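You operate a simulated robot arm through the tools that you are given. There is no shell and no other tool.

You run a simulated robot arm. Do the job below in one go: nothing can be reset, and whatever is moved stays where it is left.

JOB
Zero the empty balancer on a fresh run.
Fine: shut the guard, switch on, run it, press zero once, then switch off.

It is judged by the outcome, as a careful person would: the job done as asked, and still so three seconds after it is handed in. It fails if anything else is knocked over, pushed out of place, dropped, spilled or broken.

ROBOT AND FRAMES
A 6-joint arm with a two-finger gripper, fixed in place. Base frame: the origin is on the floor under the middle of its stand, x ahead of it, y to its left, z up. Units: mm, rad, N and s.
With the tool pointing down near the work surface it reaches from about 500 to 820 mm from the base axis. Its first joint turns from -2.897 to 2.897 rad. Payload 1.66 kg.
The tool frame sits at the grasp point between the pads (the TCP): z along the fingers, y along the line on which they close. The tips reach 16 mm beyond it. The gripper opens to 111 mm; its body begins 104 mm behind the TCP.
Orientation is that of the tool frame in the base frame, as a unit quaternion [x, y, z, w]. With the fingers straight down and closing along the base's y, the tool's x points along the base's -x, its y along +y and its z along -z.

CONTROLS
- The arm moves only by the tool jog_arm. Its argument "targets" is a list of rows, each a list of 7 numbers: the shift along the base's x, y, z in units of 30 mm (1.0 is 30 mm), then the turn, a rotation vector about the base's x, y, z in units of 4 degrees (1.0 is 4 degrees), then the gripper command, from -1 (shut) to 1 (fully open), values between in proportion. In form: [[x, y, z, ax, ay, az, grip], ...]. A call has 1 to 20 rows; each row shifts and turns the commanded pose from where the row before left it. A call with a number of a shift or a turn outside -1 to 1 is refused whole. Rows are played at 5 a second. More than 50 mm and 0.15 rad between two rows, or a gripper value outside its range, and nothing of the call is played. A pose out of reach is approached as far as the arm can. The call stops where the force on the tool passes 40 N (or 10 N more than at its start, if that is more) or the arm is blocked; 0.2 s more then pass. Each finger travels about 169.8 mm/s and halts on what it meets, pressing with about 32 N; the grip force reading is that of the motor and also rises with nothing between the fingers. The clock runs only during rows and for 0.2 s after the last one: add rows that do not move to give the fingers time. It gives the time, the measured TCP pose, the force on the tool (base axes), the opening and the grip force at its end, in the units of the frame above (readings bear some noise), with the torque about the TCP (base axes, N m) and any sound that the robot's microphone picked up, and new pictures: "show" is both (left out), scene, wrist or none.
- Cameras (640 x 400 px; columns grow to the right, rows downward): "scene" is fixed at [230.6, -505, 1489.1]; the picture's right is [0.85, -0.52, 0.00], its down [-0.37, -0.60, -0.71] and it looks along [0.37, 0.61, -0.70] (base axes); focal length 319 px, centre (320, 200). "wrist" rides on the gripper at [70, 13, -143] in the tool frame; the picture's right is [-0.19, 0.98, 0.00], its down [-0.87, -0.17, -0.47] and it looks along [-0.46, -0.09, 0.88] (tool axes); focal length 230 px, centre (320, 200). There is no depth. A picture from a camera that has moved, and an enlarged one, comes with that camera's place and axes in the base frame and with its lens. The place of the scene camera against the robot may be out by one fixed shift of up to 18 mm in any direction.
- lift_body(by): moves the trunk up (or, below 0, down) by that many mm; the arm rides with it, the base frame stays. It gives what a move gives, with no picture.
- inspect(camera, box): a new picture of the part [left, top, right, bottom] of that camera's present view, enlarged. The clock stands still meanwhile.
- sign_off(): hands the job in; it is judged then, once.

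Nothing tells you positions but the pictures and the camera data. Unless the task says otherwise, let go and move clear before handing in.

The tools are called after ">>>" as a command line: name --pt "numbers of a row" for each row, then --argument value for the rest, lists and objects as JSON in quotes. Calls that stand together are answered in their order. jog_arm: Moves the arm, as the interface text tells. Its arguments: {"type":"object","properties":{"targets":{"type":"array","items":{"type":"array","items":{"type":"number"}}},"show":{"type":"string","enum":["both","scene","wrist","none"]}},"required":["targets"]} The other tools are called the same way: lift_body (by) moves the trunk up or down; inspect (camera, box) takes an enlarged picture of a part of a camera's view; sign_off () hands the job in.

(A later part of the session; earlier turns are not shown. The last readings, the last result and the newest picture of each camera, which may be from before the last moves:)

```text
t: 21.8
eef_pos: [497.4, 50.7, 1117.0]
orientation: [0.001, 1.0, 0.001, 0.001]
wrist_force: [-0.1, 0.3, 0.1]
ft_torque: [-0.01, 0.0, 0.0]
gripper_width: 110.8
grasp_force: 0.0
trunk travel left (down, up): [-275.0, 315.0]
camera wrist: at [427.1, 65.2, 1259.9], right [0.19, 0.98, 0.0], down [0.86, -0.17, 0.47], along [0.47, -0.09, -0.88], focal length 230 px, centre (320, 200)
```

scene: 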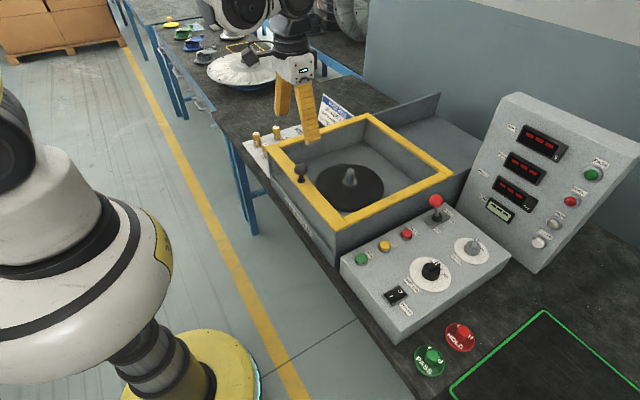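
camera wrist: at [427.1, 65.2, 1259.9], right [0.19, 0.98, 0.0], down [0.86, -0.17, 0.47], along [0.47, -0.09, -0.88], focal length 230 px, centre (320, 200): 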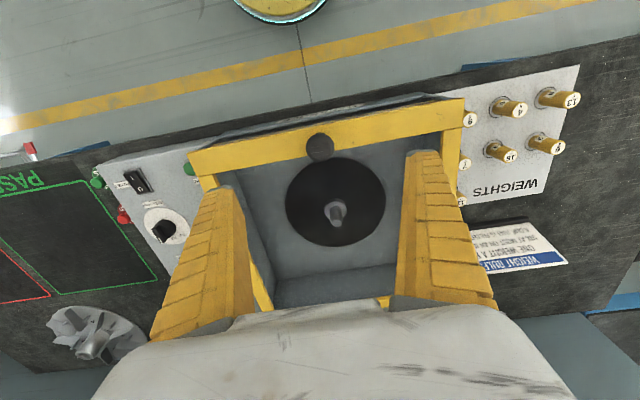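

The guard is shut and the knob is released. Next I'll move sideways, high up, to look straight at the control box with its power rocker, RUN and ZERO buttons.

>>> jog_arm --pt "0.5 -1 0 0 0 0 -1" --pt "0.5 -1 0 0 0 0 -1" --pt "0.5 -1 0 0 0 0 -1" --pt "0 -1 0 0 0 0 -1" --pt "0 -1 0 0 0 0 -1" --pt "0 -1 0 0 0 0 -1" --pt "0 -1 0 0 0 0 -1" --pt "0 -1 0 0 0 0 -1" --pt "0 0 0 0 0 0 -1"

```text
t: 23.8
eef_pos: [541.9, -187.6, 1115.9]
orientation: [-0.001, 1.0, -0.001, 0.002]
wrist_force: [0.4, -0.1, 0.0]
ft_torque: [-0.02, -0.02, 0.01]
gripper_width: 0.0
grasp_force: 29.0
trunk travel left (down, up): [-275.0, 315.0]
camera wrist: at [471.8, -173.9, 1259.8], right [0.19, 0.98, 0.0], down [0.86, -0.17, 0.48], along [0.47, -0.09, -0.88], focal length 230 px, centre (320, 200)
```

scene: 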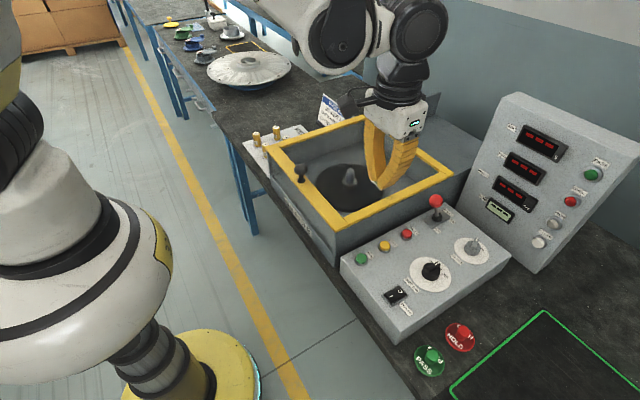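
wrist: 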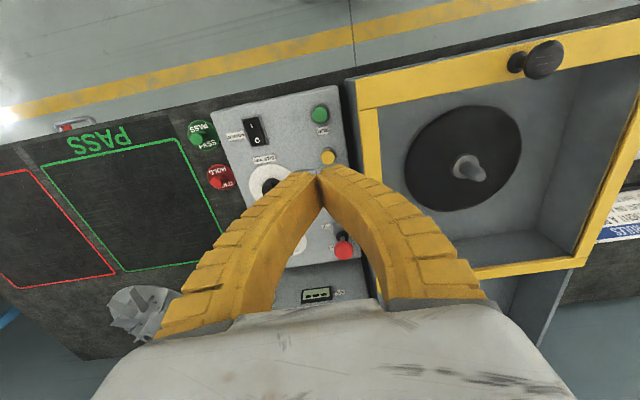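

The hand is over the near side of the control box with the power rocker, RUN and ZERO visible. I'll enlarge to locate them precisely.

>>> inspect --camera "wrist" --box '[210, 95, 290, 155]'

>>> inspect --camera "wrist" --box '[280, 90, 360, 180]'

>>> inspect --camera "scene" --box '[375, 280, 420, 315]'

>>> inspect --camera "scene" --box '[480, 100, 620, 260]'

```text
6.67 times, centred on (250, 125) of wrist
camera zoom: at [471.8, -173.9, 1259.8], right [0.19, 0.98, 0.0], down [0.86, -0.17, 0.48], along [0.47, -0.09, -0.88], focal length 1534 px, centre (787, 700)
```

zoom: 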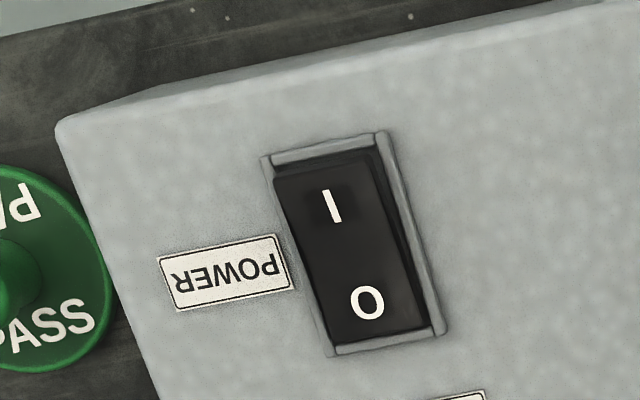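

```text
4.44 times, centred on (320, 135) of wrist
camera zoom: at [471.8, -173.9, 1259.8], right [0.19, 0.98, 0.0], down [0.86, -0.17, 0.48], along [0.47, -0.09, -0.88], focal length 1022 px, centre (320, 489)
```

zoom: 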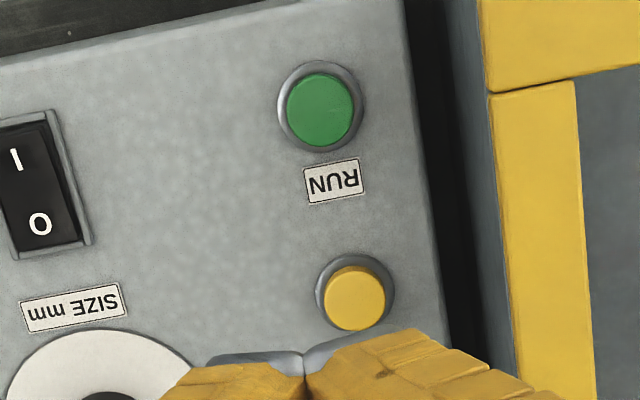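

```text
11.43 times, centred on (398, 298) of scene
camera zoom: at [230.6, -505.0, 1489.1], right [0.85, -0.52, 0.0], down [-0.37, -0.6, -0.71], along [0.37, 0.61, -0.7], focal length 3643 px, centre (-566, -914)
```

zoom: 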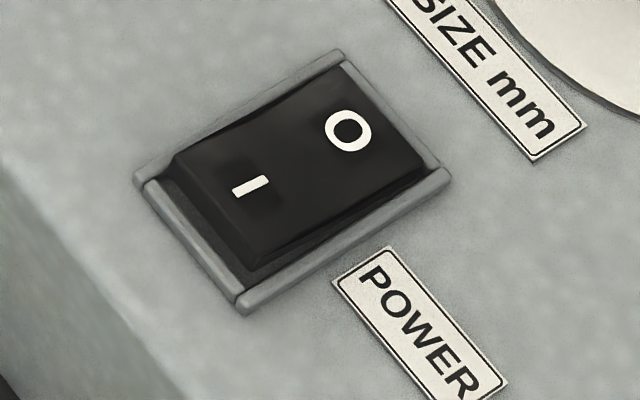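

```text
2.50 times, centred on (550, 180) of scene
camera zoom: at [230.6, -505.0, 1489.1], right [0.85, -0.52, 0.0], down [-0.37, -0.6, -0.71], along [0.37, 0.61, -0.7], focal length 797 px, centre (-255, 250)
```

zoom: 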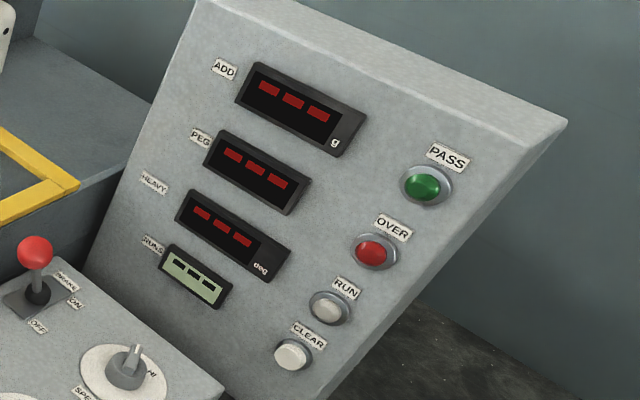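

The rocker's O end is down (power off). I place the rocker at x≈510–554, y≈-294 (I end nearest the robot), RUN at (523, -184) and ZERO at (592, -184), tops at z≈880. I'll move over the I end with closed fingers tilted 20°, stopping well above.

>>> jog_arm --pt "-0.16 -0.71 0 0 -1 0 -1" --pt "-0.16 -0.71 0 0 -1 0 -1" --pt "-0.16 -0.71 0 0 -1 0 -1" --pt "-0.16 -0.71 0 0 -1 0 -1" --pt "-0.16 -0.71 0 0 -1 0 -1" --pt "0 0 -1 0 0 0 -1" --pt "0 0 -1 0 0 0 -1" --pt "0 0 -1 0 0 0 -1" --pt "0 0 -1 0 0 0 -1" --pt "0 0 -1 0 0 0 -1" --pt "0 0 0 0 0 0 -1"

```text
t: 26.2
eef_pos: [518.4, -294.0, 967.7]
orientation: [0.001, 0.984, 0.0, 0.176]
wrist_force: [-0.7, 0.1, -0.8]
ft_torque: [-0.04, 0.0, 0.02]
gripper_width: 0.0
grasp_force: 28.8
trunk travel left (down, up): [-275.0, 315.0]
camera wrist: at [403.8, -279.6, 1077.2], right [0.18, 0.98, 0.07], down [0.65, -0.17, 0.74], along [0.74, -0.09, -0.67], focal length 230 px, centre (320, 200)
```

scene: 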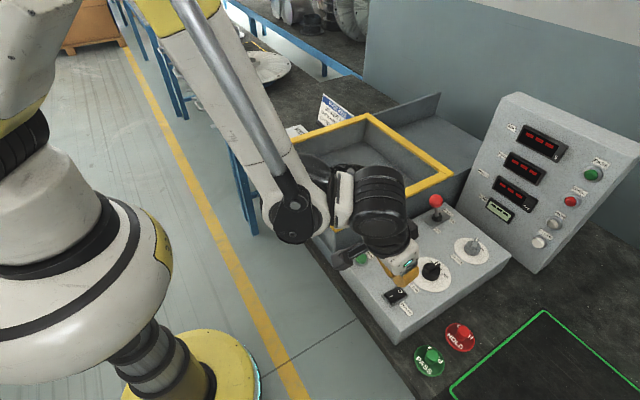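
wrist: 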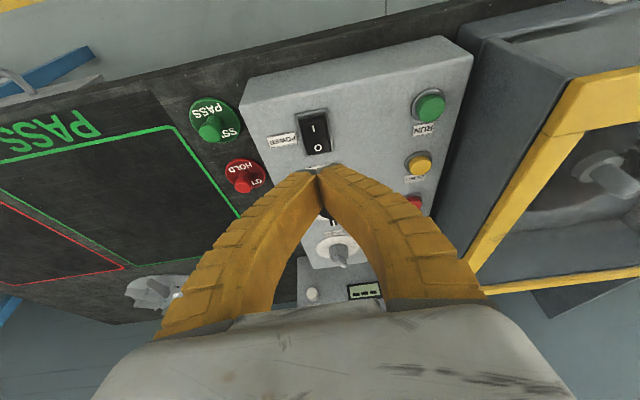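

I'm above the rocker with the panel in view. I'll enlarge the rocker area to check alignment before pressing.

>>> inspect --camera "wrist" --box '[280, 95, 360, 195]'

>>> inspect --camera "scene" --box '[360, 240, 450, 310]'

```text
4.00 times, centred on (320, 145) of wrist
camera zoom: at [403.8, -279.6, 1077.2], right [0.18, 0.98, 0.07], down [0.65, -0.17, 0.74], along [0.74, -0.09, -0.67], focal length 920 px, centre (320, 420)
```

zoom: 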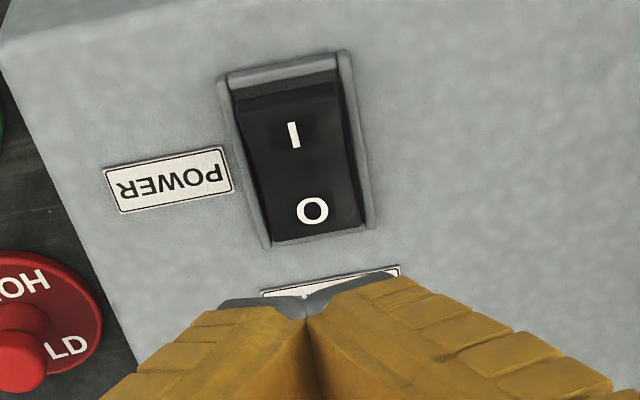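

```text
5.71 times, centred on (405, 275) of scene
camera zoom: at [230.6, -505.0, 1489.1], right [0.85, -0.52, 0.0], down [-0.37, -0.6, -0.71], along [0.37, 0.61, -0.7], focal length 1822 px, centre (-166, -229)
```

zoom: 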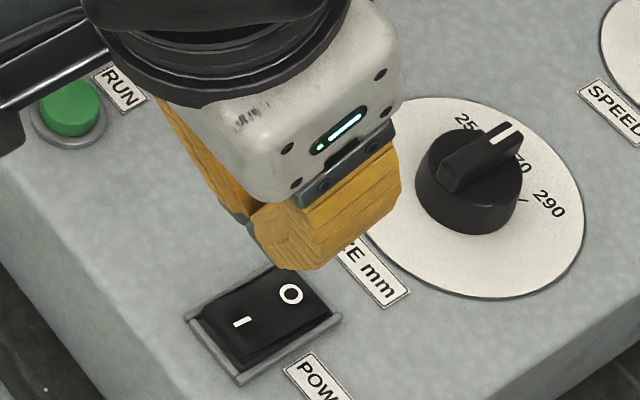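

Alignment is good: the tip edge is over the I end at x≈514, y≈-294. I'll descend and press the I side in small steps.

>>> jog_arm --pt "0 0 -0.9 0 0 0 -1" --pt "0 0 -0.9 0 0 0 -1" --pt "0 0 -0.1 0 0 0 -1" --pt "0 0 -0.1 0 0 0 -1" --pt "0 0 -0.1 0 0 0 -1" --pt "0 0 -0.1 0 0 0 -1" --pt "0 0 -0.1 0 0 0 -1" --pt "0 0 -0.1 0 0 0 -1"

```text
t: 28.0
eef_pos: [520.3, -297.6, 895.2]
orientation: [0.002, 0.985, 0.0, 0.174]
wrist_force: [0.0, 0.6, 1.2]
ft_torque: [-0.02, 0.0, 0.03]
gripper_width: 6.1
grasp_force: 28.6
trunk travel left (down, up): [-275.0, 315.0]
camera wrist: at [405.3, -283.1, 1006.9], right [0.18, 0.98, 0.07], down [0.65, -0.17, 0.74], along [0.74, -0.09, -0.67], focal length 230 px, centre (320, 200)
```

scene: 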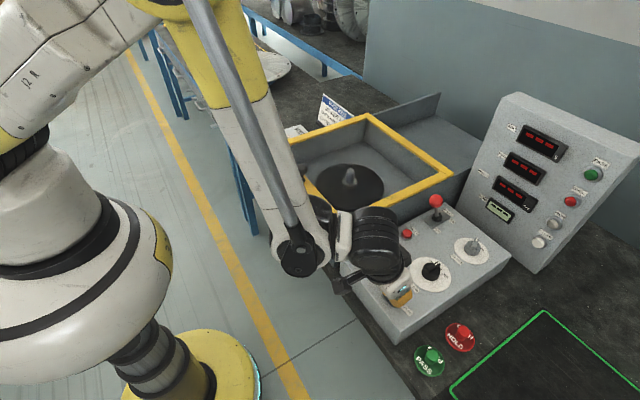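
wrist: 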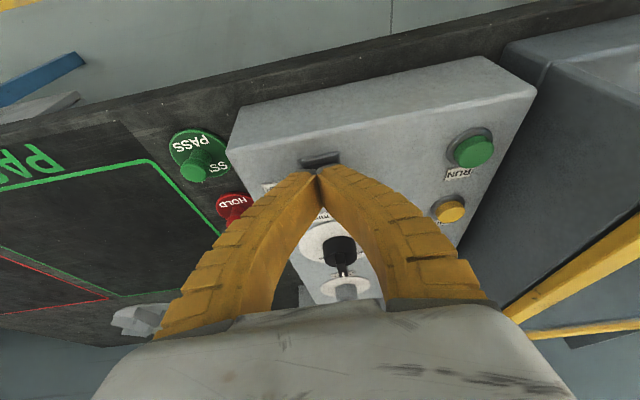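

The fingertips are at the rocker but the reading shows a slight sideways offset and finger spread. I'll look closely at the tip and the rocker before going on.

>>> inspect --camera "wrist" --box '[280, 135, 360, 195]'

>>> inspect --camera "scene" --box '[360, 260, 430, 320]'

>>> inspect --camera "scene" --box '[480, 100, 620, 260]'

```text
6.67 times, centred on (320, 165) of wrist
camera zoom: at [405.3, -283.1, 1006.9], right [0.18, 0.98, 0.07], down [0.65, -0.17, 0.74], along [0.74, -0.09, -0.67], focal length 1534 px, centre (320, 433)
```

zoom: 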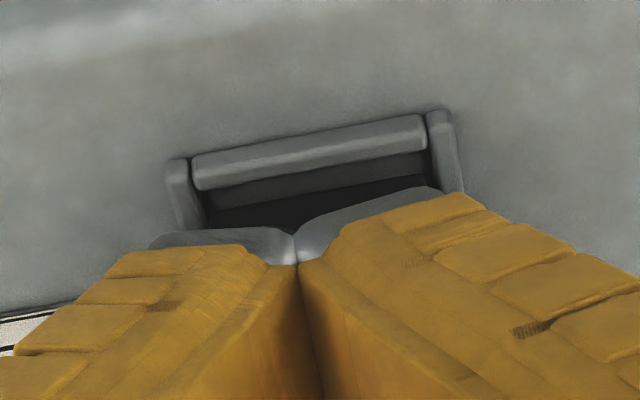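

```text
6.67 times, centred on (395, 290) of scene
camera zoom: at [230.6, -505.0, 1489.1], right [0.85, -0.52, 0.0], down [-0.37, -0.6, -0.71], along [0.37, 0.61, -0.7], focal length 2125 px, centre (-180, -400)
```

zoom: 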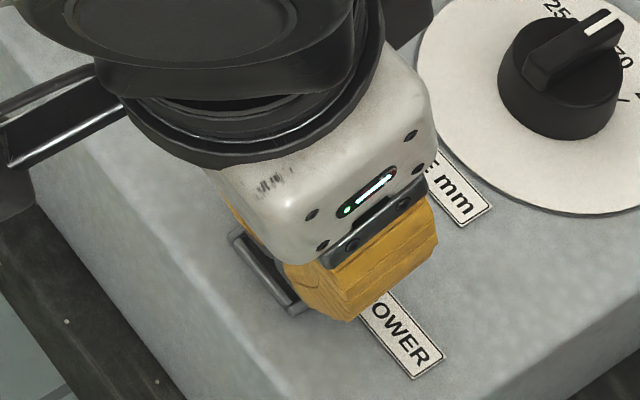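

```text
2.50 times, centred on (550, 180) of scene
camera zoom: at [230.6, -505.0, 1489.1], right [0.85, -0.52, 0.0], down [-0.37, -0.6, -0.71], along [0.37, 0.61, -0.7], focal length 797 px, centre (-255, 250)
```

zoom: 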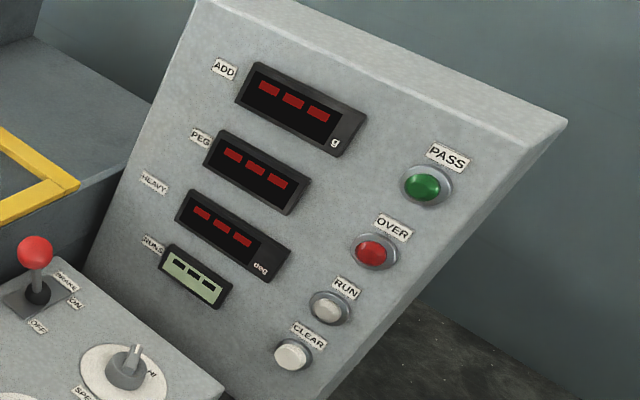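

The displays haven't changed, and the rocker's I end seems to sit lower now. I'll lift straight up and look at the rocker unobstructed.

>>> jog_arm --pt "0 0 0.3 0 0 0 -1" --pt "0 0 1 0 0 0 -1" --pt "0 0 1 0 0 0 -1" --pt "0 0 0 0 0 0 -1"

```text
t: 29.0
eef_pos: [517.6, -295.7, 963.9]
orientation: [0.001, 0.984, 0.0, 0.176]
wrist_force: [0.1, 0.6, -0.7]
ft_torque: [0.0, -0.03, -0.06]
gripper_width: 0.0
grasp_force: 28.6
trunk travel left (down, up): [-275.0, 315.0]
camera wrist: at [402.3, -280.8, 1073.7], right [0.18, 0.98, 0.07], down [0.65, -0.17, 0.74], along [0.74, -0.09, -0.67], focal length 230 px, centre (320, 200)
```

scene: 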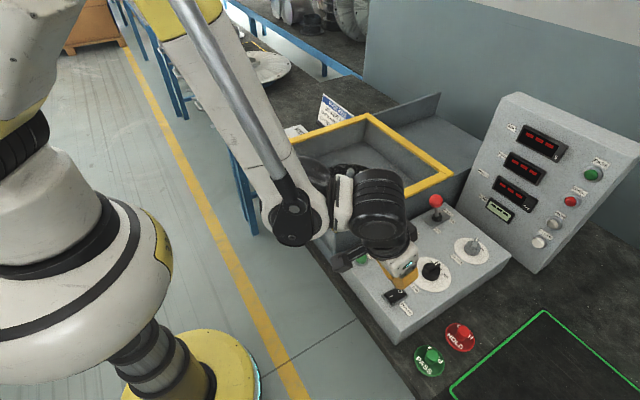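
wrist: 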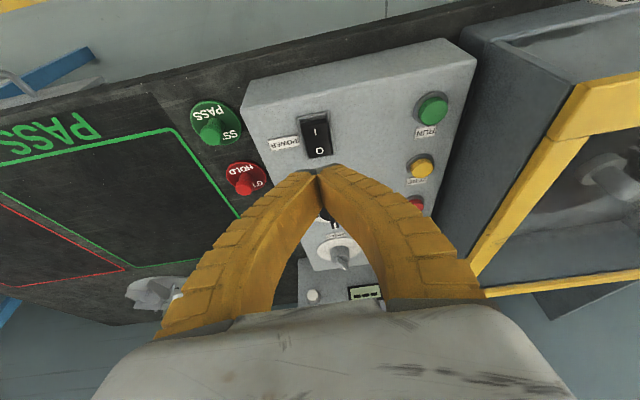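

>>> inspect --camera "wrist" --box '[280, 95, 360, 195]'

>>> inspect --camera "scene" --box '[375, 275, 425, 315]'

>>> inspect --camera "scene" --box '[340, 180, 460, 290]'

```text
4.00 times, centred on (320, 145) of wrist
camera zoom: at [402.3, -280.8, 1073.7], right [0.18, 0.98, 0.07], down [0.65, -0.17, 0.74], along [0.74, -0.09, -0.67], focal length 920 px, centre (320, 420)
```

zoom: 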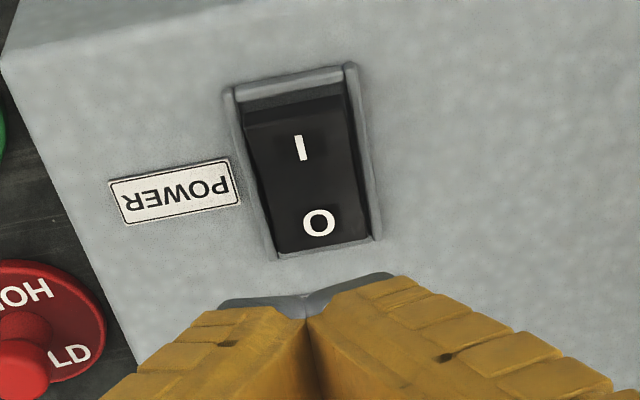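

```text
10.00 times, centred on (400, 295) of scene
camera zoom: at [230.6, -505.0, 1489.1], right [0.85, -0.52, 0.0], down [-0.37, -0.6, -0.71], along [0.37, 0.61, -0.7], focal length 3188 px, centre (-480, -750)
```

zoom: 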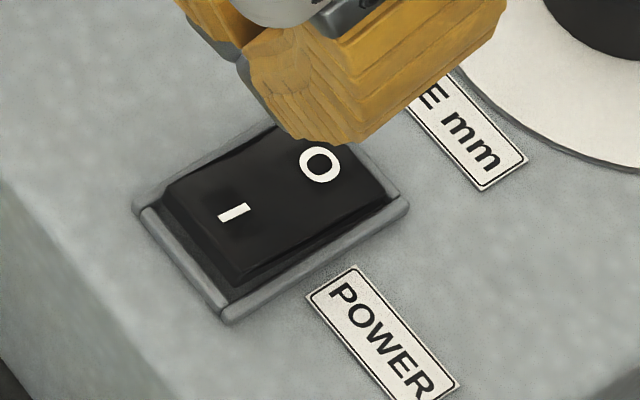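

```text
3.64 times, centred on (400, 235) of scene
camera zoom: at [230.6, -505.0, 1489.1], right [0.85, -0.52, 0.0], down [-0.37, -0.6, -0.71], along [0.37, 0.61, -0.7], focal length 1159 px, centre (29, 73)
```

zoom: 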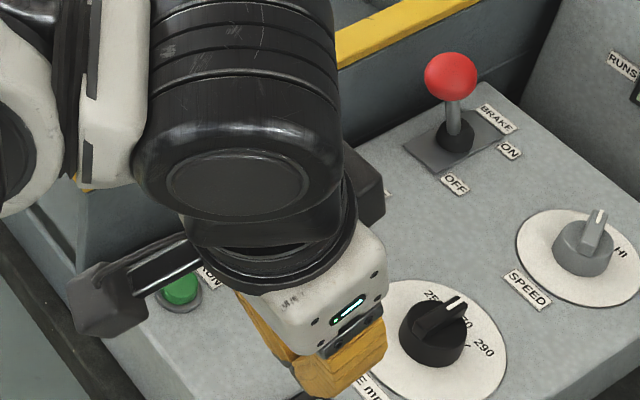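

The rocker looks unchanged (I end still raised). The curved closed fingers seem to have flexed without real force, so I'll take a steady reading here before pressing again.

>>> jog_arm --pt "0 0 0 0 0 0 -1" --show "none"

>>> jog_arm --pt "0 0 0 0 0 0 -0.9" --pt "0 0 0 0 0 0 -0.9" --pt "0 0 0 0 0 0 -0.9" --show "wrist"

```text
t: 29.4
eef_pos: [518.2, -294.7, 963.8]
orientation: [0.001, 0.985, 0.001, 0.175]
wrist_force: [-0.8, 0.7, 0.2]
ft_torque: [-0.01, 0.03, -0.01]
gripper_width: 0.1
grasp_force: 28.2
trunk travel left (down, up): [-275.0, 315.0]
```

```text
t: 30.2
eef_pos: [518.0, -294.9, 962.8]
orientation: [0.002, 0.985, 0.0, 0.175]
wrist_force: [0.2, -0.6, -0.5]
ft_torque: [-0.02, -0.03, 0.03]
gripper_width: 9.1
grasp_force: 2.8
trunk travel left (down, up): [-275.0, 315.0]
camera wrist: at [402.1, -280.6, 1073.6], right [0.18, 0.98, 0.07], down [0.65, -0.17, 0.74], along [0.74, -0.09, -0.67], focal length 230 px, centre (320, 200)
```

wrist: 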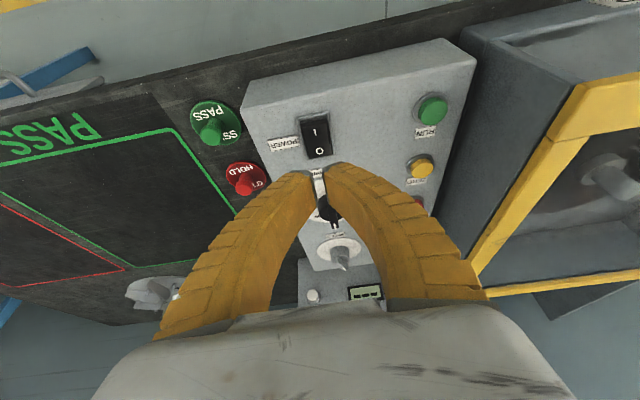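

The free-air readings are steady. I'll go down again with the fingers shut and read at several depths to find where contact begins.

>>> jog_arm --pt "0 0 0 0 0 0 -1" --pt "0 0 -1 0 0 0 -1" --pt "0 0 -0.9 0 0 0 -1" --pt "0 0 0 0 0 0 -1" --show "none"

>>> jog_arm --pt "0 0 -0.1 0 0 0 -1" --pt "0 0 0 0 0 0 -1" --show "none"

>>> jog_arm --pt "0 0 -0.1 0 0 0 -1" --pt "0 0 0 0 0 0 -1" --show "none"

>>> jog_arm --pt "0 0 -0.1 0 0 0 -1" --pt "0 0 0 0 0 0 -1" --show "wrist"

```text
t: 31.2
eef_pos: [517.1, -296.4, 907.8]
orientation: [0.001, 0.985, 0.0, 0.175]
wrist_force: [-0.9, 0.3, -1.3]
ft_torque: [0.0, 0.06, 0.03]
gripper_width: 0.3
grasp_force: 28.5
trunk travel left (down, up): [-275.0, 315.0]
```

```text
t: 31.8
eef_pos: [518.1, -295.6, 905.4]
orientation: [0.001, 0.984, 0.0, 0.175]
wrist_force: [0.2, 1.1, -0.1]
ft_torque: [0.02, 0.0, -0.01]
gripper_width: 0.0
grasp_force: 28.4
trunk travel left (down, up): [-275.0, 315.0]
```

```text
t: 32.4
eef_pos: [517.1, -296.3, 902.1]
orientation: [0.0, 0.984, 0.0, 0.176]
wrist_force: [0.8, -0.4, 0.5]
ft_torque: [0.02, 0.02, 0.03]
gripper_width: 0.0
grasp_force: 28.5
trunk travel left (down, up): [-275.0, 315.0]
```

```text
t: 33.0
eef_pos: [519.4, -297.4, 899.6]
orientation: [0.001, 0.985, 0.0, 0.174]
wrist_force: [-0.3, 1.0, -0.3]
ft_torque: [-0.01, 0.01, 0.0]
gripper_width: 0.0
grasp_force: 28.4
trunk travel left (down, up): [-275.0, 315.0]
camera wrist: at [404.2, -282.2, 1009.4], right [0.18, 0.98, 0.07], down [0.65, -0.17, 0.74], along [0.74, -0.09, -0.67], focal length 230 px, centre (320, 200)
```

wrist: 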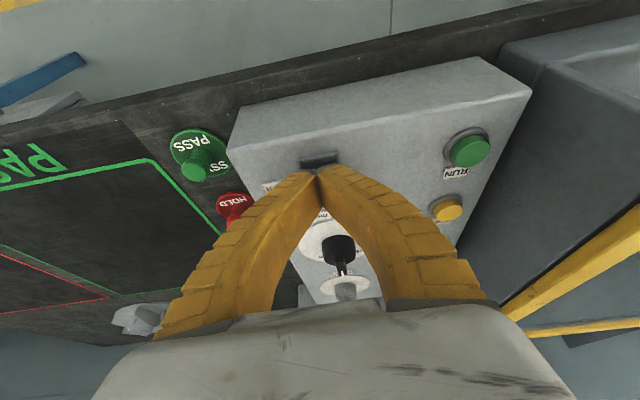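

The drift in x/y without any force tells me the arm is at its inner reach limit with this tilt and height. Lowering the trunk will give it more room close in, so I'll rise first and then bring the trunk down 150 mm.

>>> jog_arm --pt "0 0 0.5 0 0 0 -1" --pt "0 0 1 0 0 0 -1" --pt "0 0 1 0 0 0 -1" --pt "0 0 1 0 0 0 -1" --pt "0 0 1 0 0 0 -1" --pt "0 0 1 0 0 0 -1" --pt "0 0 1 0 0 0 -1" --pt "0 0 0.5 0 0 0 -1" --pt "0 0 0 0 0 0 -1" --show "none"

>>> lift_body --by -150

>>> jog_arm --pt "0 0 0 0 0 0 -1"

```text
t: 35.0
eef_pos: [518.3, -295.5, 1107.9]
orientation: [0.001, 0.984, -0.001, 0.176]
wrist_force: [0.7, -1.1, -0.4]
ft_torque: [-0.01, 0.01, 0.04]
gripper_width: 0.0
grasp_force: 28.4
trunk travel left (down, up): [-275.0, 315.0]
```

```text
t: 36.7
eef_pos: [518.0, -295.1, 956.8]
orientation: [0.0, 0.984, 0.0, 0.175]
wrist_force: [-0.4, 0.6, 0.3]
ft_torque: [0.0, 0.03, -0.01]
gripper_width: 0.0
grasp_force: 28.9
trunk travel left (down, up): [-125.0, 465.0]
```

```text
t: 37.1
eef_pos: [517.6, -295.6, 958.0]
orientation: [0.001, 0.984, -0.001, 0.176]
wrist_force: [-0.6, -0.1, -0.4]
ft_torque: [-0.01, 0.03, -0.04]
gripper_width: 0.2
grasp_force: 28.6
trunk travel left (down, up): [-125.0, 465.0]
camera wrist: at [402.9, -280.6, 1068.5], right [0.18, 0.98, 0.07], down [0.65, -0.17, 0.74], along [0.74, -0.09, -0.67], focal length 230 px, centre (320, 200)
```

scene: 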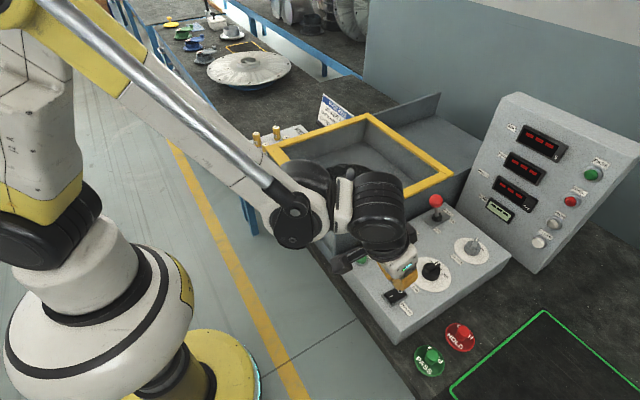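
wrist: 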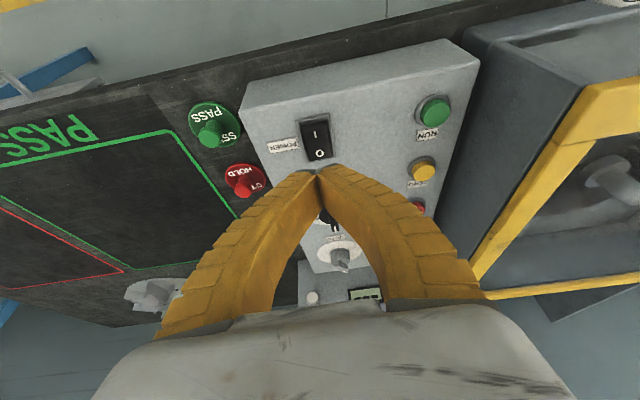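

The trunk is down 150 mm and the arm has more room. I'll now descend over the I end again in small steps and watch position and force.

>>> jog_arm --pt "0 0.05 -0.95 0 0 0 -1" --pt "0 0 -0.9 0 0 0 -1" --pt "0 0 0 0 0 0 -1" --show "none"

>>> jog_arm --pt "0 0 -0.1 0 0 0 -1" --pt "0 0 -0.1 0 0 0 -1" --pt "0 0 0 0 0 0 -1" --show "none"

>>> jog_arm --pt "0 0 -0.1 0 0 0 -1" --pt "0 0 0 0 0 0 -1" --show "both"

```text
t: 37.9
eef_pos: [519.5, -294.3, 901.5]
orientation: [0.001, 0.985, -0.001, 0.175]
wrist_force: [0.3, -0.6, 1.0]
ft_torque: [0.03, 0.03, -0.01]
gripper_width: 0.0
grasp_force: 28.8
trunk travel left (down, up): [-125.0, 465.0]
```

```text
t: 38.7
eef_pos: [517.8, -294.0, 896.3]
orientation: [0.0, 0.985, 0.0, 0.175]
wrist_force: [0.1, -1.1, 1.4]
ft_torque: [-0.03, 0.0, 0.03]
gripper_width: 5.8
grasp_force: 28.5
trunk travel left (down, up): [-125.0, 465.0]
```

```text
t: 39.3
eef_pos: [519.0, -293.0, 893.2]
orientation: [0.001, 0.985, 0.0, 0.175]
wrist_force: [-0.9, -0.1, -0.2]
ft_torque: [0.0, 0.02, 0.03]
gripper_width: 0.0
grasp_force: 28.7
trunk travel left (down, up): [-125.0, 465.0]
heard: click
camera wrist: at [403.8, -278.6, 1003.8], right [0.18, 0.98, 0.07], down [0.65, -0.17, 0.74], along [0.74, -0.09, -0.67], focal length 230 px, centre (320, 200)
```

scene: 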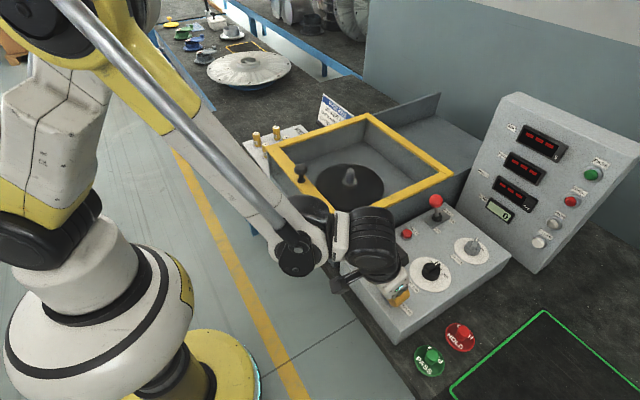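
wrist: 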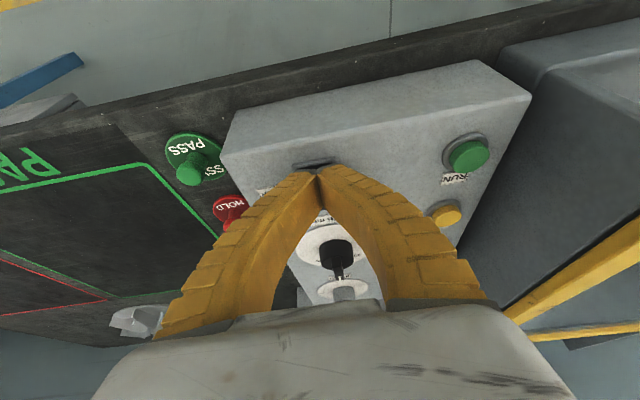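

A click was heard and the RUNS display now shows 0: power is on. Next I'll rise, set the tool vertical and move above the RUN button, keeping a little away from the guard's edge (y≈-127).

>>> jog_arm --pt "0 0 0.5 0 0 0 -1" --pt "0 0 1 0 0 0 -1" --pt "0 0 1 0 0 0 -1" --pt "0 0.5 0.2 0 1 0 -1" --pt "0.04 0.75 0 0 1 0 -1" --pt "0.05 0.75 0 0 1 0 -1" --pt "0.05 0.75 0 0 1 0 -1" --pt "0 0.72 0 0 1.0 0 -1" --pt "0 0 0 0 0 0 -1"

>>> inspect --camera "scene" --box '[480, 100, 620, 260]'

>>> inspect --camera "wrist" --box '[270, 120, 370, 190]'

```text
t: 41.3
eef_pos: [520.6, -189.3, 975.6]
orientation: [0.001, 1.0, -0.002, 0.002]
wrist_force: [0.3, 1.2, -1.0]
ft_torque: [0.02, 0.03, 0.05]
gripper_width: 0.0
grasp_force: 28.7
trunk travel left (down, up): [-125.0, 465.0]
camera wrist: at [450.2, -175.0, 1118.7], right [0.19, 0.98, 0.0], down [0.86, -0.17, 0.47], along [0.47, -0.09, -0.88], focal length 230 px, centre (320, 200)
```

scene: 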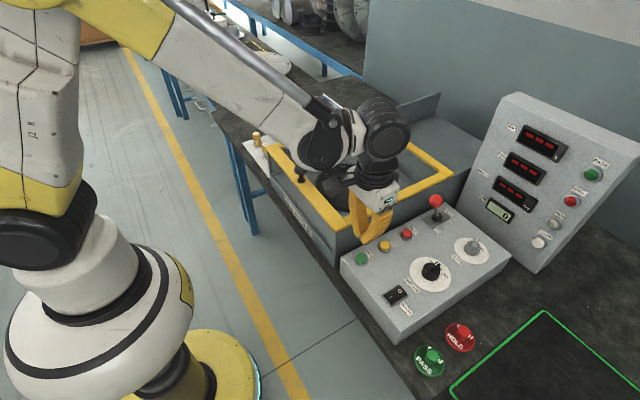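
wrist: 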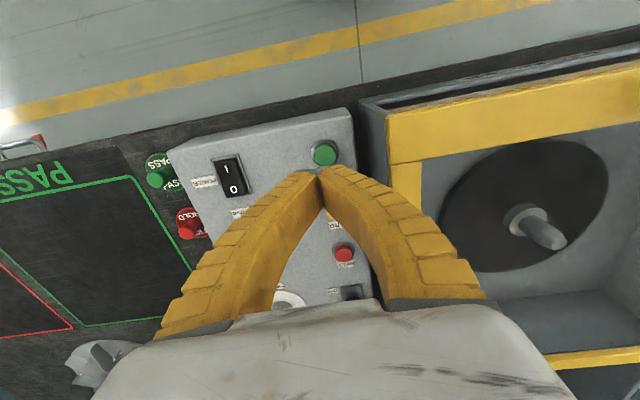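

```text
2.50 times, centred on (550, 180) of scene
camera zoom: at [230.6, -505.0, 1489.1], right [0.85, -0.52, 0.0], down [-0.37, -0.6, -0.71], along [0.37, 0.61, -0.7], focal length 797 px, centre (-255, 250)
```

zoom: 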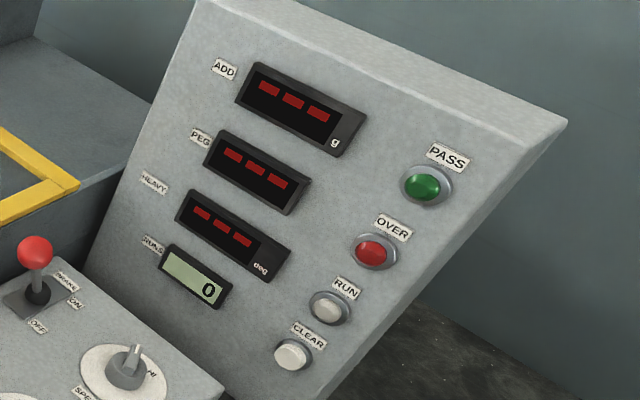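

```text
5.71 times, centred on (320, 155) of wrist
camera zoom: at [450.2, -175.0, 1118.7], right [0.19, 0.98, 0.0], down [0.86, -0.17, 0.47], along [0.47, -0.09, -0.88], focal length 1315 px, centre (320, 457)
```

zoom: 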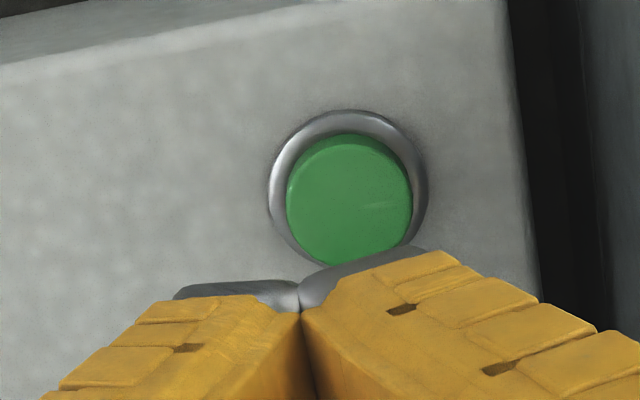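

RUNS reads 0 and the other displays show dashes; power is on. RUN is centred at (523, -183.5) and I'm nearly above it, so I'll descend to just above and press in small steps.

>>> jog_arm --pt "0.08 0.03 -1 0 0 0 -1" --pt "0 0 -1 0 0 0 -1" --pt "0 0 -0.4 0 0 0 -1" --pt "0 0 0 0 0 0 -1" --show "none"

>>> jog_arm --pt "0 0 -0.1 0 0 0 -1" --pt "0 0 -0.1 0 0 0 -1" --pt "0 0 -0.1 0 0 0 -1" --show "both"

```text
t: 42.3
eef_pos: [524.6, -190.1, 903.2]
orientation: [0.001, 1.0, 0.0, 0.001]
wrist_force: [-0.3, 1.5, -0.1]
ft_torque: [-0.01, 0.0, -0.01]
gripper_width: 0.2
grasp_force: 28.7
trunk travel left (down, up): [-125.0, 465.0]
```

```text
t: 43.1
eef_pos: [524.1, -188.2, 894.8]
orientation: [0.001, 1.0, 0.0, 0.002]
wrist_force: [0.3, 0.5, 0.8]
ft_torque: [0.0, 0.02, 0.03]
gripper_width: 6.1
grasp_force: 28.6
trunk travel left (down, up): [-125.0, 465.0]
camera wrist: at [453.6, -174.0, 1036.7], right [0.19, 0.98, 0.0], down [0.86, -0.17, 0.48], along [0.47, -0.09, -0.88], focal length 230 px, centre (320, 200)
```

scene: 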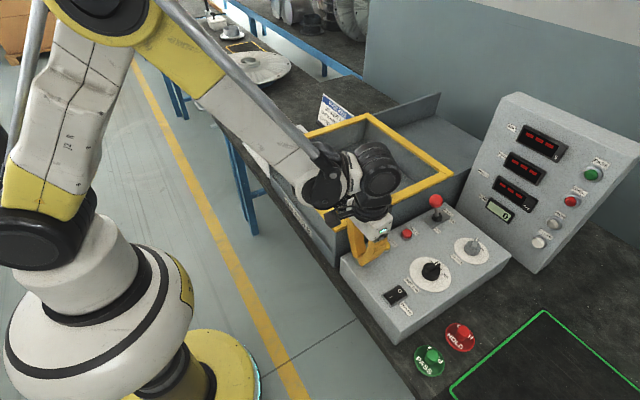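
wrist: 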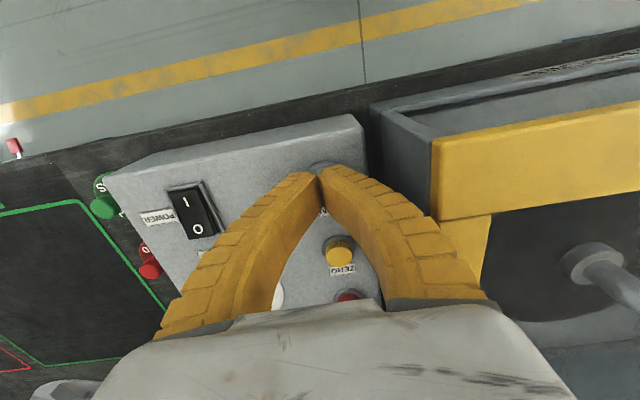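

The same small finger spread as with the rocker marks contact with the button. I'll press 3 mm more.

>>> jog_arm --pt "0 0 -0.1 0 0 0 -1" --pt "0 0 0 0 0 0 -1" --show "scene"

```text
t: 43.7
eef_pos: [524.0, -188.8, 891.4]
orientation: [0.001, 1.0, 0.0, 0.002]
wrist_force: [-0.4, -1.4, 3.6]
ft_torque: [-0.04, 0.0, -0.02]
gripper_width: 6.6
grasp_force: 29.1
trunk travel left (down, up): [-125.0, 465.0]
heard: click
```

scene: 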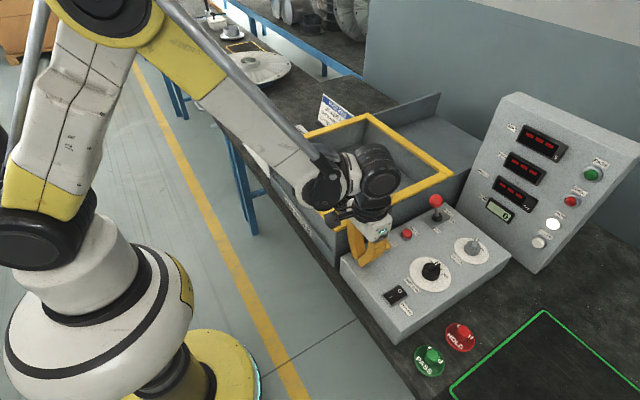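

A click, and the RUN lamp on the panel is now lit: the balancer is running. I'll release the button, rise clear and watch until the run ends.

>>> jog_arm --pt "0 0 0.3 0 0 0 -1" --pt "0 0 1 0 0 0 -1" --pt "0 0 1 0 0 0 -1" --pt "0 0 0.5 0 0 0 -1" --pt "0 0 0 0 0 0 -1"

>>> inspect --camera "scene" --box '[480, 100, 620, 260]'

```text
t: 44.9
eef_pos: [524.7, -188.8, 974.0]
orientation: [0.001, 1.0, 0.0, 0.002]
wrist_force: [0.2, -0.2, 0.0]
ft_torque: [0.03, 0.0, -0.02]
gripper_width: 0.2
grasp_force: 28.6
trunk travel left (down, up): [-125.0, 465.0]
camera wrist: at [453.4, -174.0, 1116.8], right [0.19, 0.98, 0.0], down [0.86, -0.17, 0.48], along [0.47, -0.09, -0.88], focal length 230 px, centre (320, 200)
```

scene: 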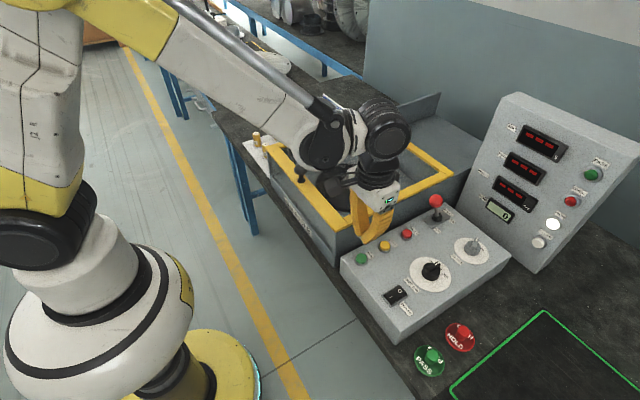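
wrist: 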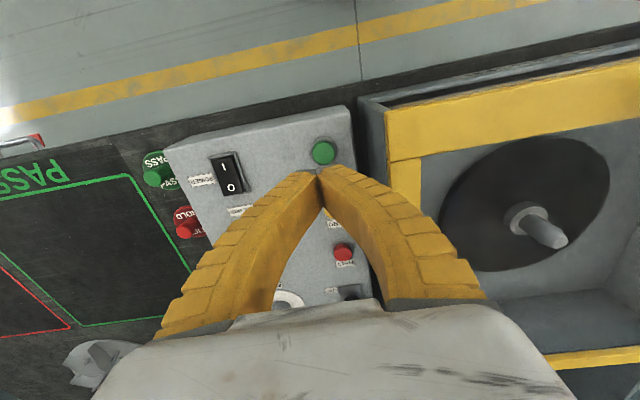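

```text
2.50 times, centred on (550, 180) of scene
camera zoom: at [230.6, -505.0, 1489.1], right [0.85, -0.52, 0.0], down [-0.37, -0.6, -0.71], along [0.37, 0.61, -0.7], focal length 797 px, centre (-255, 250)
```

zoom: 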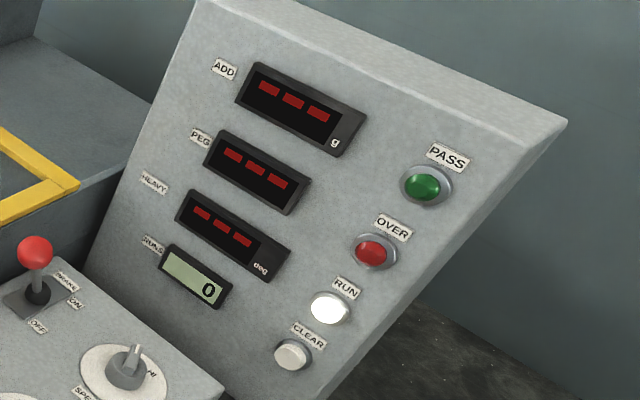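

RUN lamp is on and RUNS is still 0, so the run is in progress. While it goes, I'll move above ZERO at (592, -188) and keep watching.

>>> jog_arm --pt "0.75 0 0 0 0 0 -1" --pt "0.75 0 0 0 0 0 -1" --pt "0.75 0 0 0 0 0 -1" --pt "0 0 0 0 0 0 -1" --pt "0 0 0 0 0 0 -1" --pt "0 0 0 0 0 0 -1" --pt "0 0 0 0 0 0 -1" --pt "0 0 0 0 0 0 -1" --pt "0 0 0 0 0 0 -1"

>>> inspect --camera "scene" --box '[480, 100, 620, 260]'

>>> inspect --camera "wrist" --box '[270, 120, 370, 190]'

```text
t: 46.9
eef_pos: [591.6, -188.3, 971.2]
orientation: [0.001, 1.0, 0.0, 0.002]
wrist_force: [-0.4, 1.0, 1.5]
ft_torque: [0.0, -0.02, 0.0]
gripper_width: 0.1
grasp_force: 28.6
trunk travel left (down, up): [-125.0, 465.0]
camera wrist: at [521.7, -173.2, 1115.1], right [0.19, 0.98, 0.0], down [0.86, -0.17, 0.48], along [0.47, -0.09, -0.88], focal length 230 px, centre (320, 200)
```

scene: 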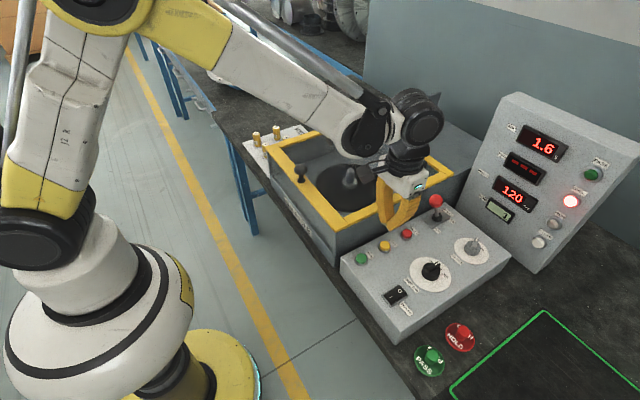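
wrist: 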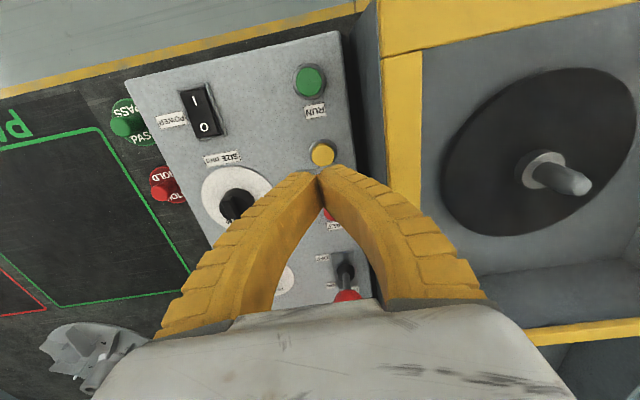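

```text
2.50 times, centred on (550, 180) of scene
camera zoom: at [230.6, -505.0, 1489.1], right [0.85, -0.52, 0.0], down [-0.37, -0.6, -0.71], along [0.37, 0.61, -0.7], focal length 797 px, centre (-255, 250)
```

zoom: 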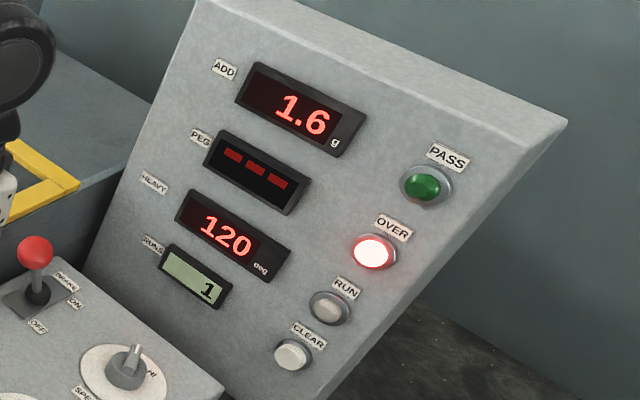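

```text
5.71 times, centred on (320, 155) of wrist
camera zoom: at [521.7, -173.2, 1115.1], right [0.19, 0.98, 0.0], down [0.86, -0.17, 0.48], along [0.47, -0.09, -0.88], focal length 1315 px, centre (320, 457)
```

zoom: 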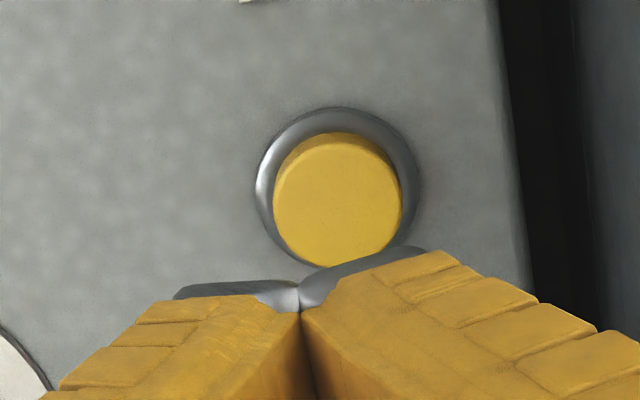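

The run has finished: RUNS = 1, ADD 1.6 g, HEAVY 120°, OVER lit, RUN lamp off. ZERO is centred at about (593, -184) right under the fingers, so I'll descend and press it exactly once.

>>> jog_arm --pt "0.04 0 -1 0 0 0 -1" --pt "0 0 -1 0 0 0 -1" --pt "0 0 -0.3 0 0 0 -1" --pt "0 0 0 0 0 0 -1" --show "none"

>>> jog_arm --pt "0 0 -0.1 0 0 0 -1" --pt "0 0 -0.1 0 0 0 -1" --pt "0 0 -0.1 0 0 0 -1" --show "none"

```text
t: 47.9
eef_pos: [593.7, -188.2, 905.3]
orientation: [0.001, 1.0, 0.0, 0.001]
wrist_force: [0.7, -0.5, 1.0]
ft_torque: [0.02, 0.01, -0.02]
gripper_width: 0.1
grasp_force: 29.0
trunk travel left (down, up): [-125.0, 465.0]
```

```text
t: 48.7
eef_pos: [593.7, -188.3, 896.2]
orientation: [0.001, 1.0, -0.001, 0.001]
wrist_force: [0.0, 0.4, 0.5]
ft_torque: [-0.02, 0.04, 0.0]
gripper_width: 0.0
grasp_force: 28.7
trunk travel left (down, up): [-125.0, 465.0]
```

No contact yet at z=896. I'll go on down 3 mm at a time until the click.

>>> jog_arm --pt "0 0 -0.1 0 0 0 -1" --pt "0 0 0 0 0 0 -1" --show "scene"

```text
t: 49.3
eef_pos: [595.1, -188.1, 892.8]
orientation: [0.001, 1.0, 0.0, 0.002]
wrist_force: [-0.9, -0.3, 1.5]
ft_torque: [-0.04, 0.03, 0.02]
gripper_width: 6.2
grasp_force: 28.3
trunk travel left (down, up): [-125.0, 465.0]
heard: click
```

scene: 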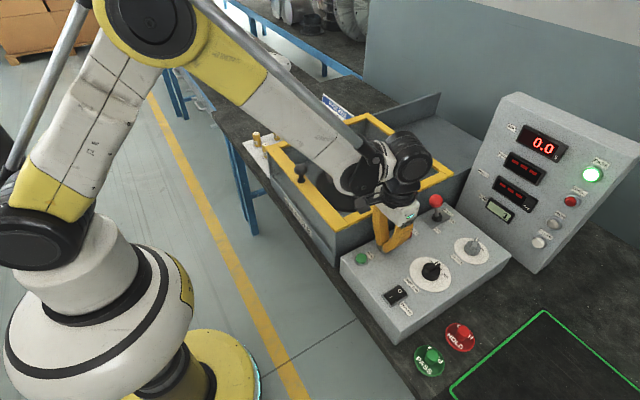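

ZERO clicked once: ADD shows 0.0 and PASS is lit. I'll lift straight off it, then move over the O end of the rocker, tilting the tool the other way to press the far end.

>>> jog_arm --pt "0 0 0.5 0 0 0 -1" --pt "0 0 1 0 0 0 -1" --pt "0 0 1 0 0 0 -1" --pt "0 0 0.3 0 0 0 -1" --pt "-0.3 -0.7 0 0 1 0 -1" --pt "-0.35 -0.7 0 0 1 0 -1" --pt "-0.35 -0.7 0 0 1 0 -1" --pt "-0.35 -0.7 0 0 1 0 -1" --pt "-0.25 -0.7 0 0 1 0 -1" --pt "0 0 0 0 0 0 -1"

>>> inspect --camera "scene" --box '[480, 100, 620, 260]'

>>> inspect --camera "wrist" --box '[270, 120, 370, 190]'

```text
t: 51.5
eef_pos: [544.8, -293.4, 976.2]
orientation: [0.0, 0.985, 0.0, -0.172]
wrist_force: [0.3, -0.4, -1.0]
ft_torque: [0.05, 0.03, -0.02]
gripper_width: 0.0
grasp_force: 29.0
trunk travel left (down, up): [-125.0, 465.0]
camera wrist: at [527.8, -278.9, 1134.6], right [0.18, 0.98, -0.07], down [0.97, -0.17, 0.15], along [0.14, -0.09, -0.99], focal length 230 px, centre (320, 200)
```

scene: 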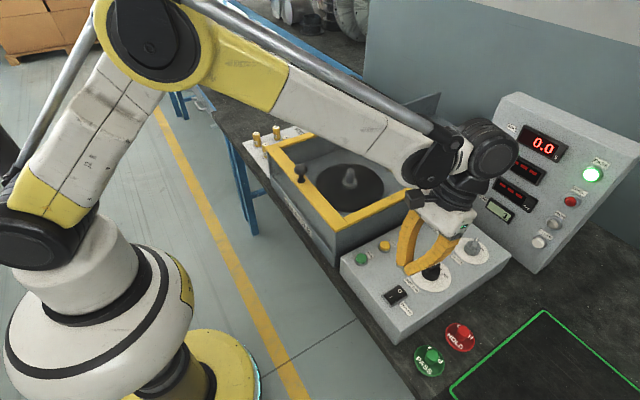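
wrist: 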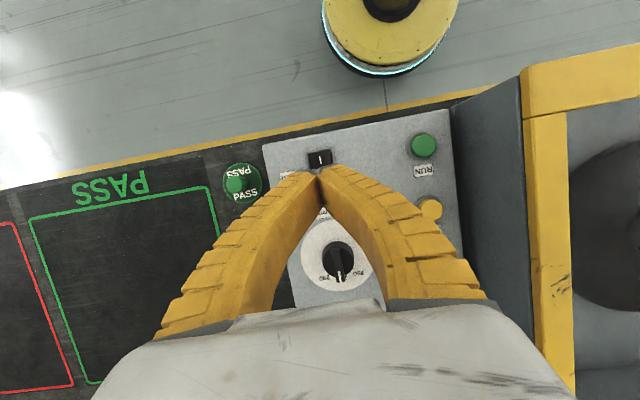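

```text
2.50 times, centred on (550, 180) of scene
camera zoom: at [230.6, -505.0, 1489.1], right [0.85, -0.52, 0.0], down [-0.37, -0.6, -0.71], along [0.37, 0.61, -0.7], focal length 797 px, centre (-255, 250)
```

zoom: 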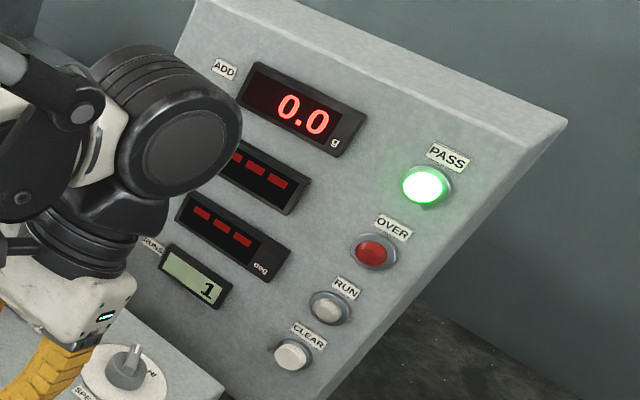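

```text
5.71 times, centred on (320, 155) of wrist
camera zoom: at [527.8, -278.9, 1134.6], right [0.18, 0.98, -0.07], down [0.97, -0.17, 0.15], along [0.14, -0.09, -0.99], focal length 1315 px, centre (320, 457)
```

zoom: 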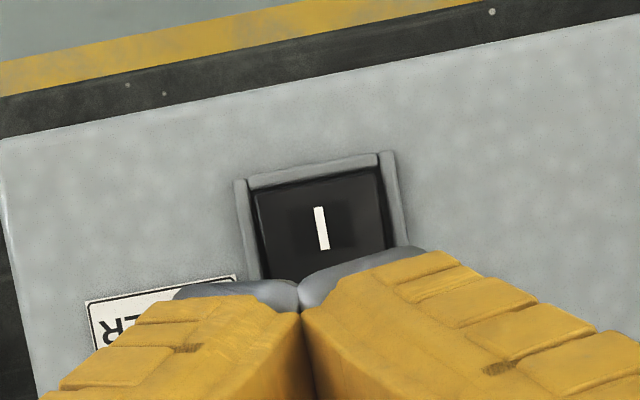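

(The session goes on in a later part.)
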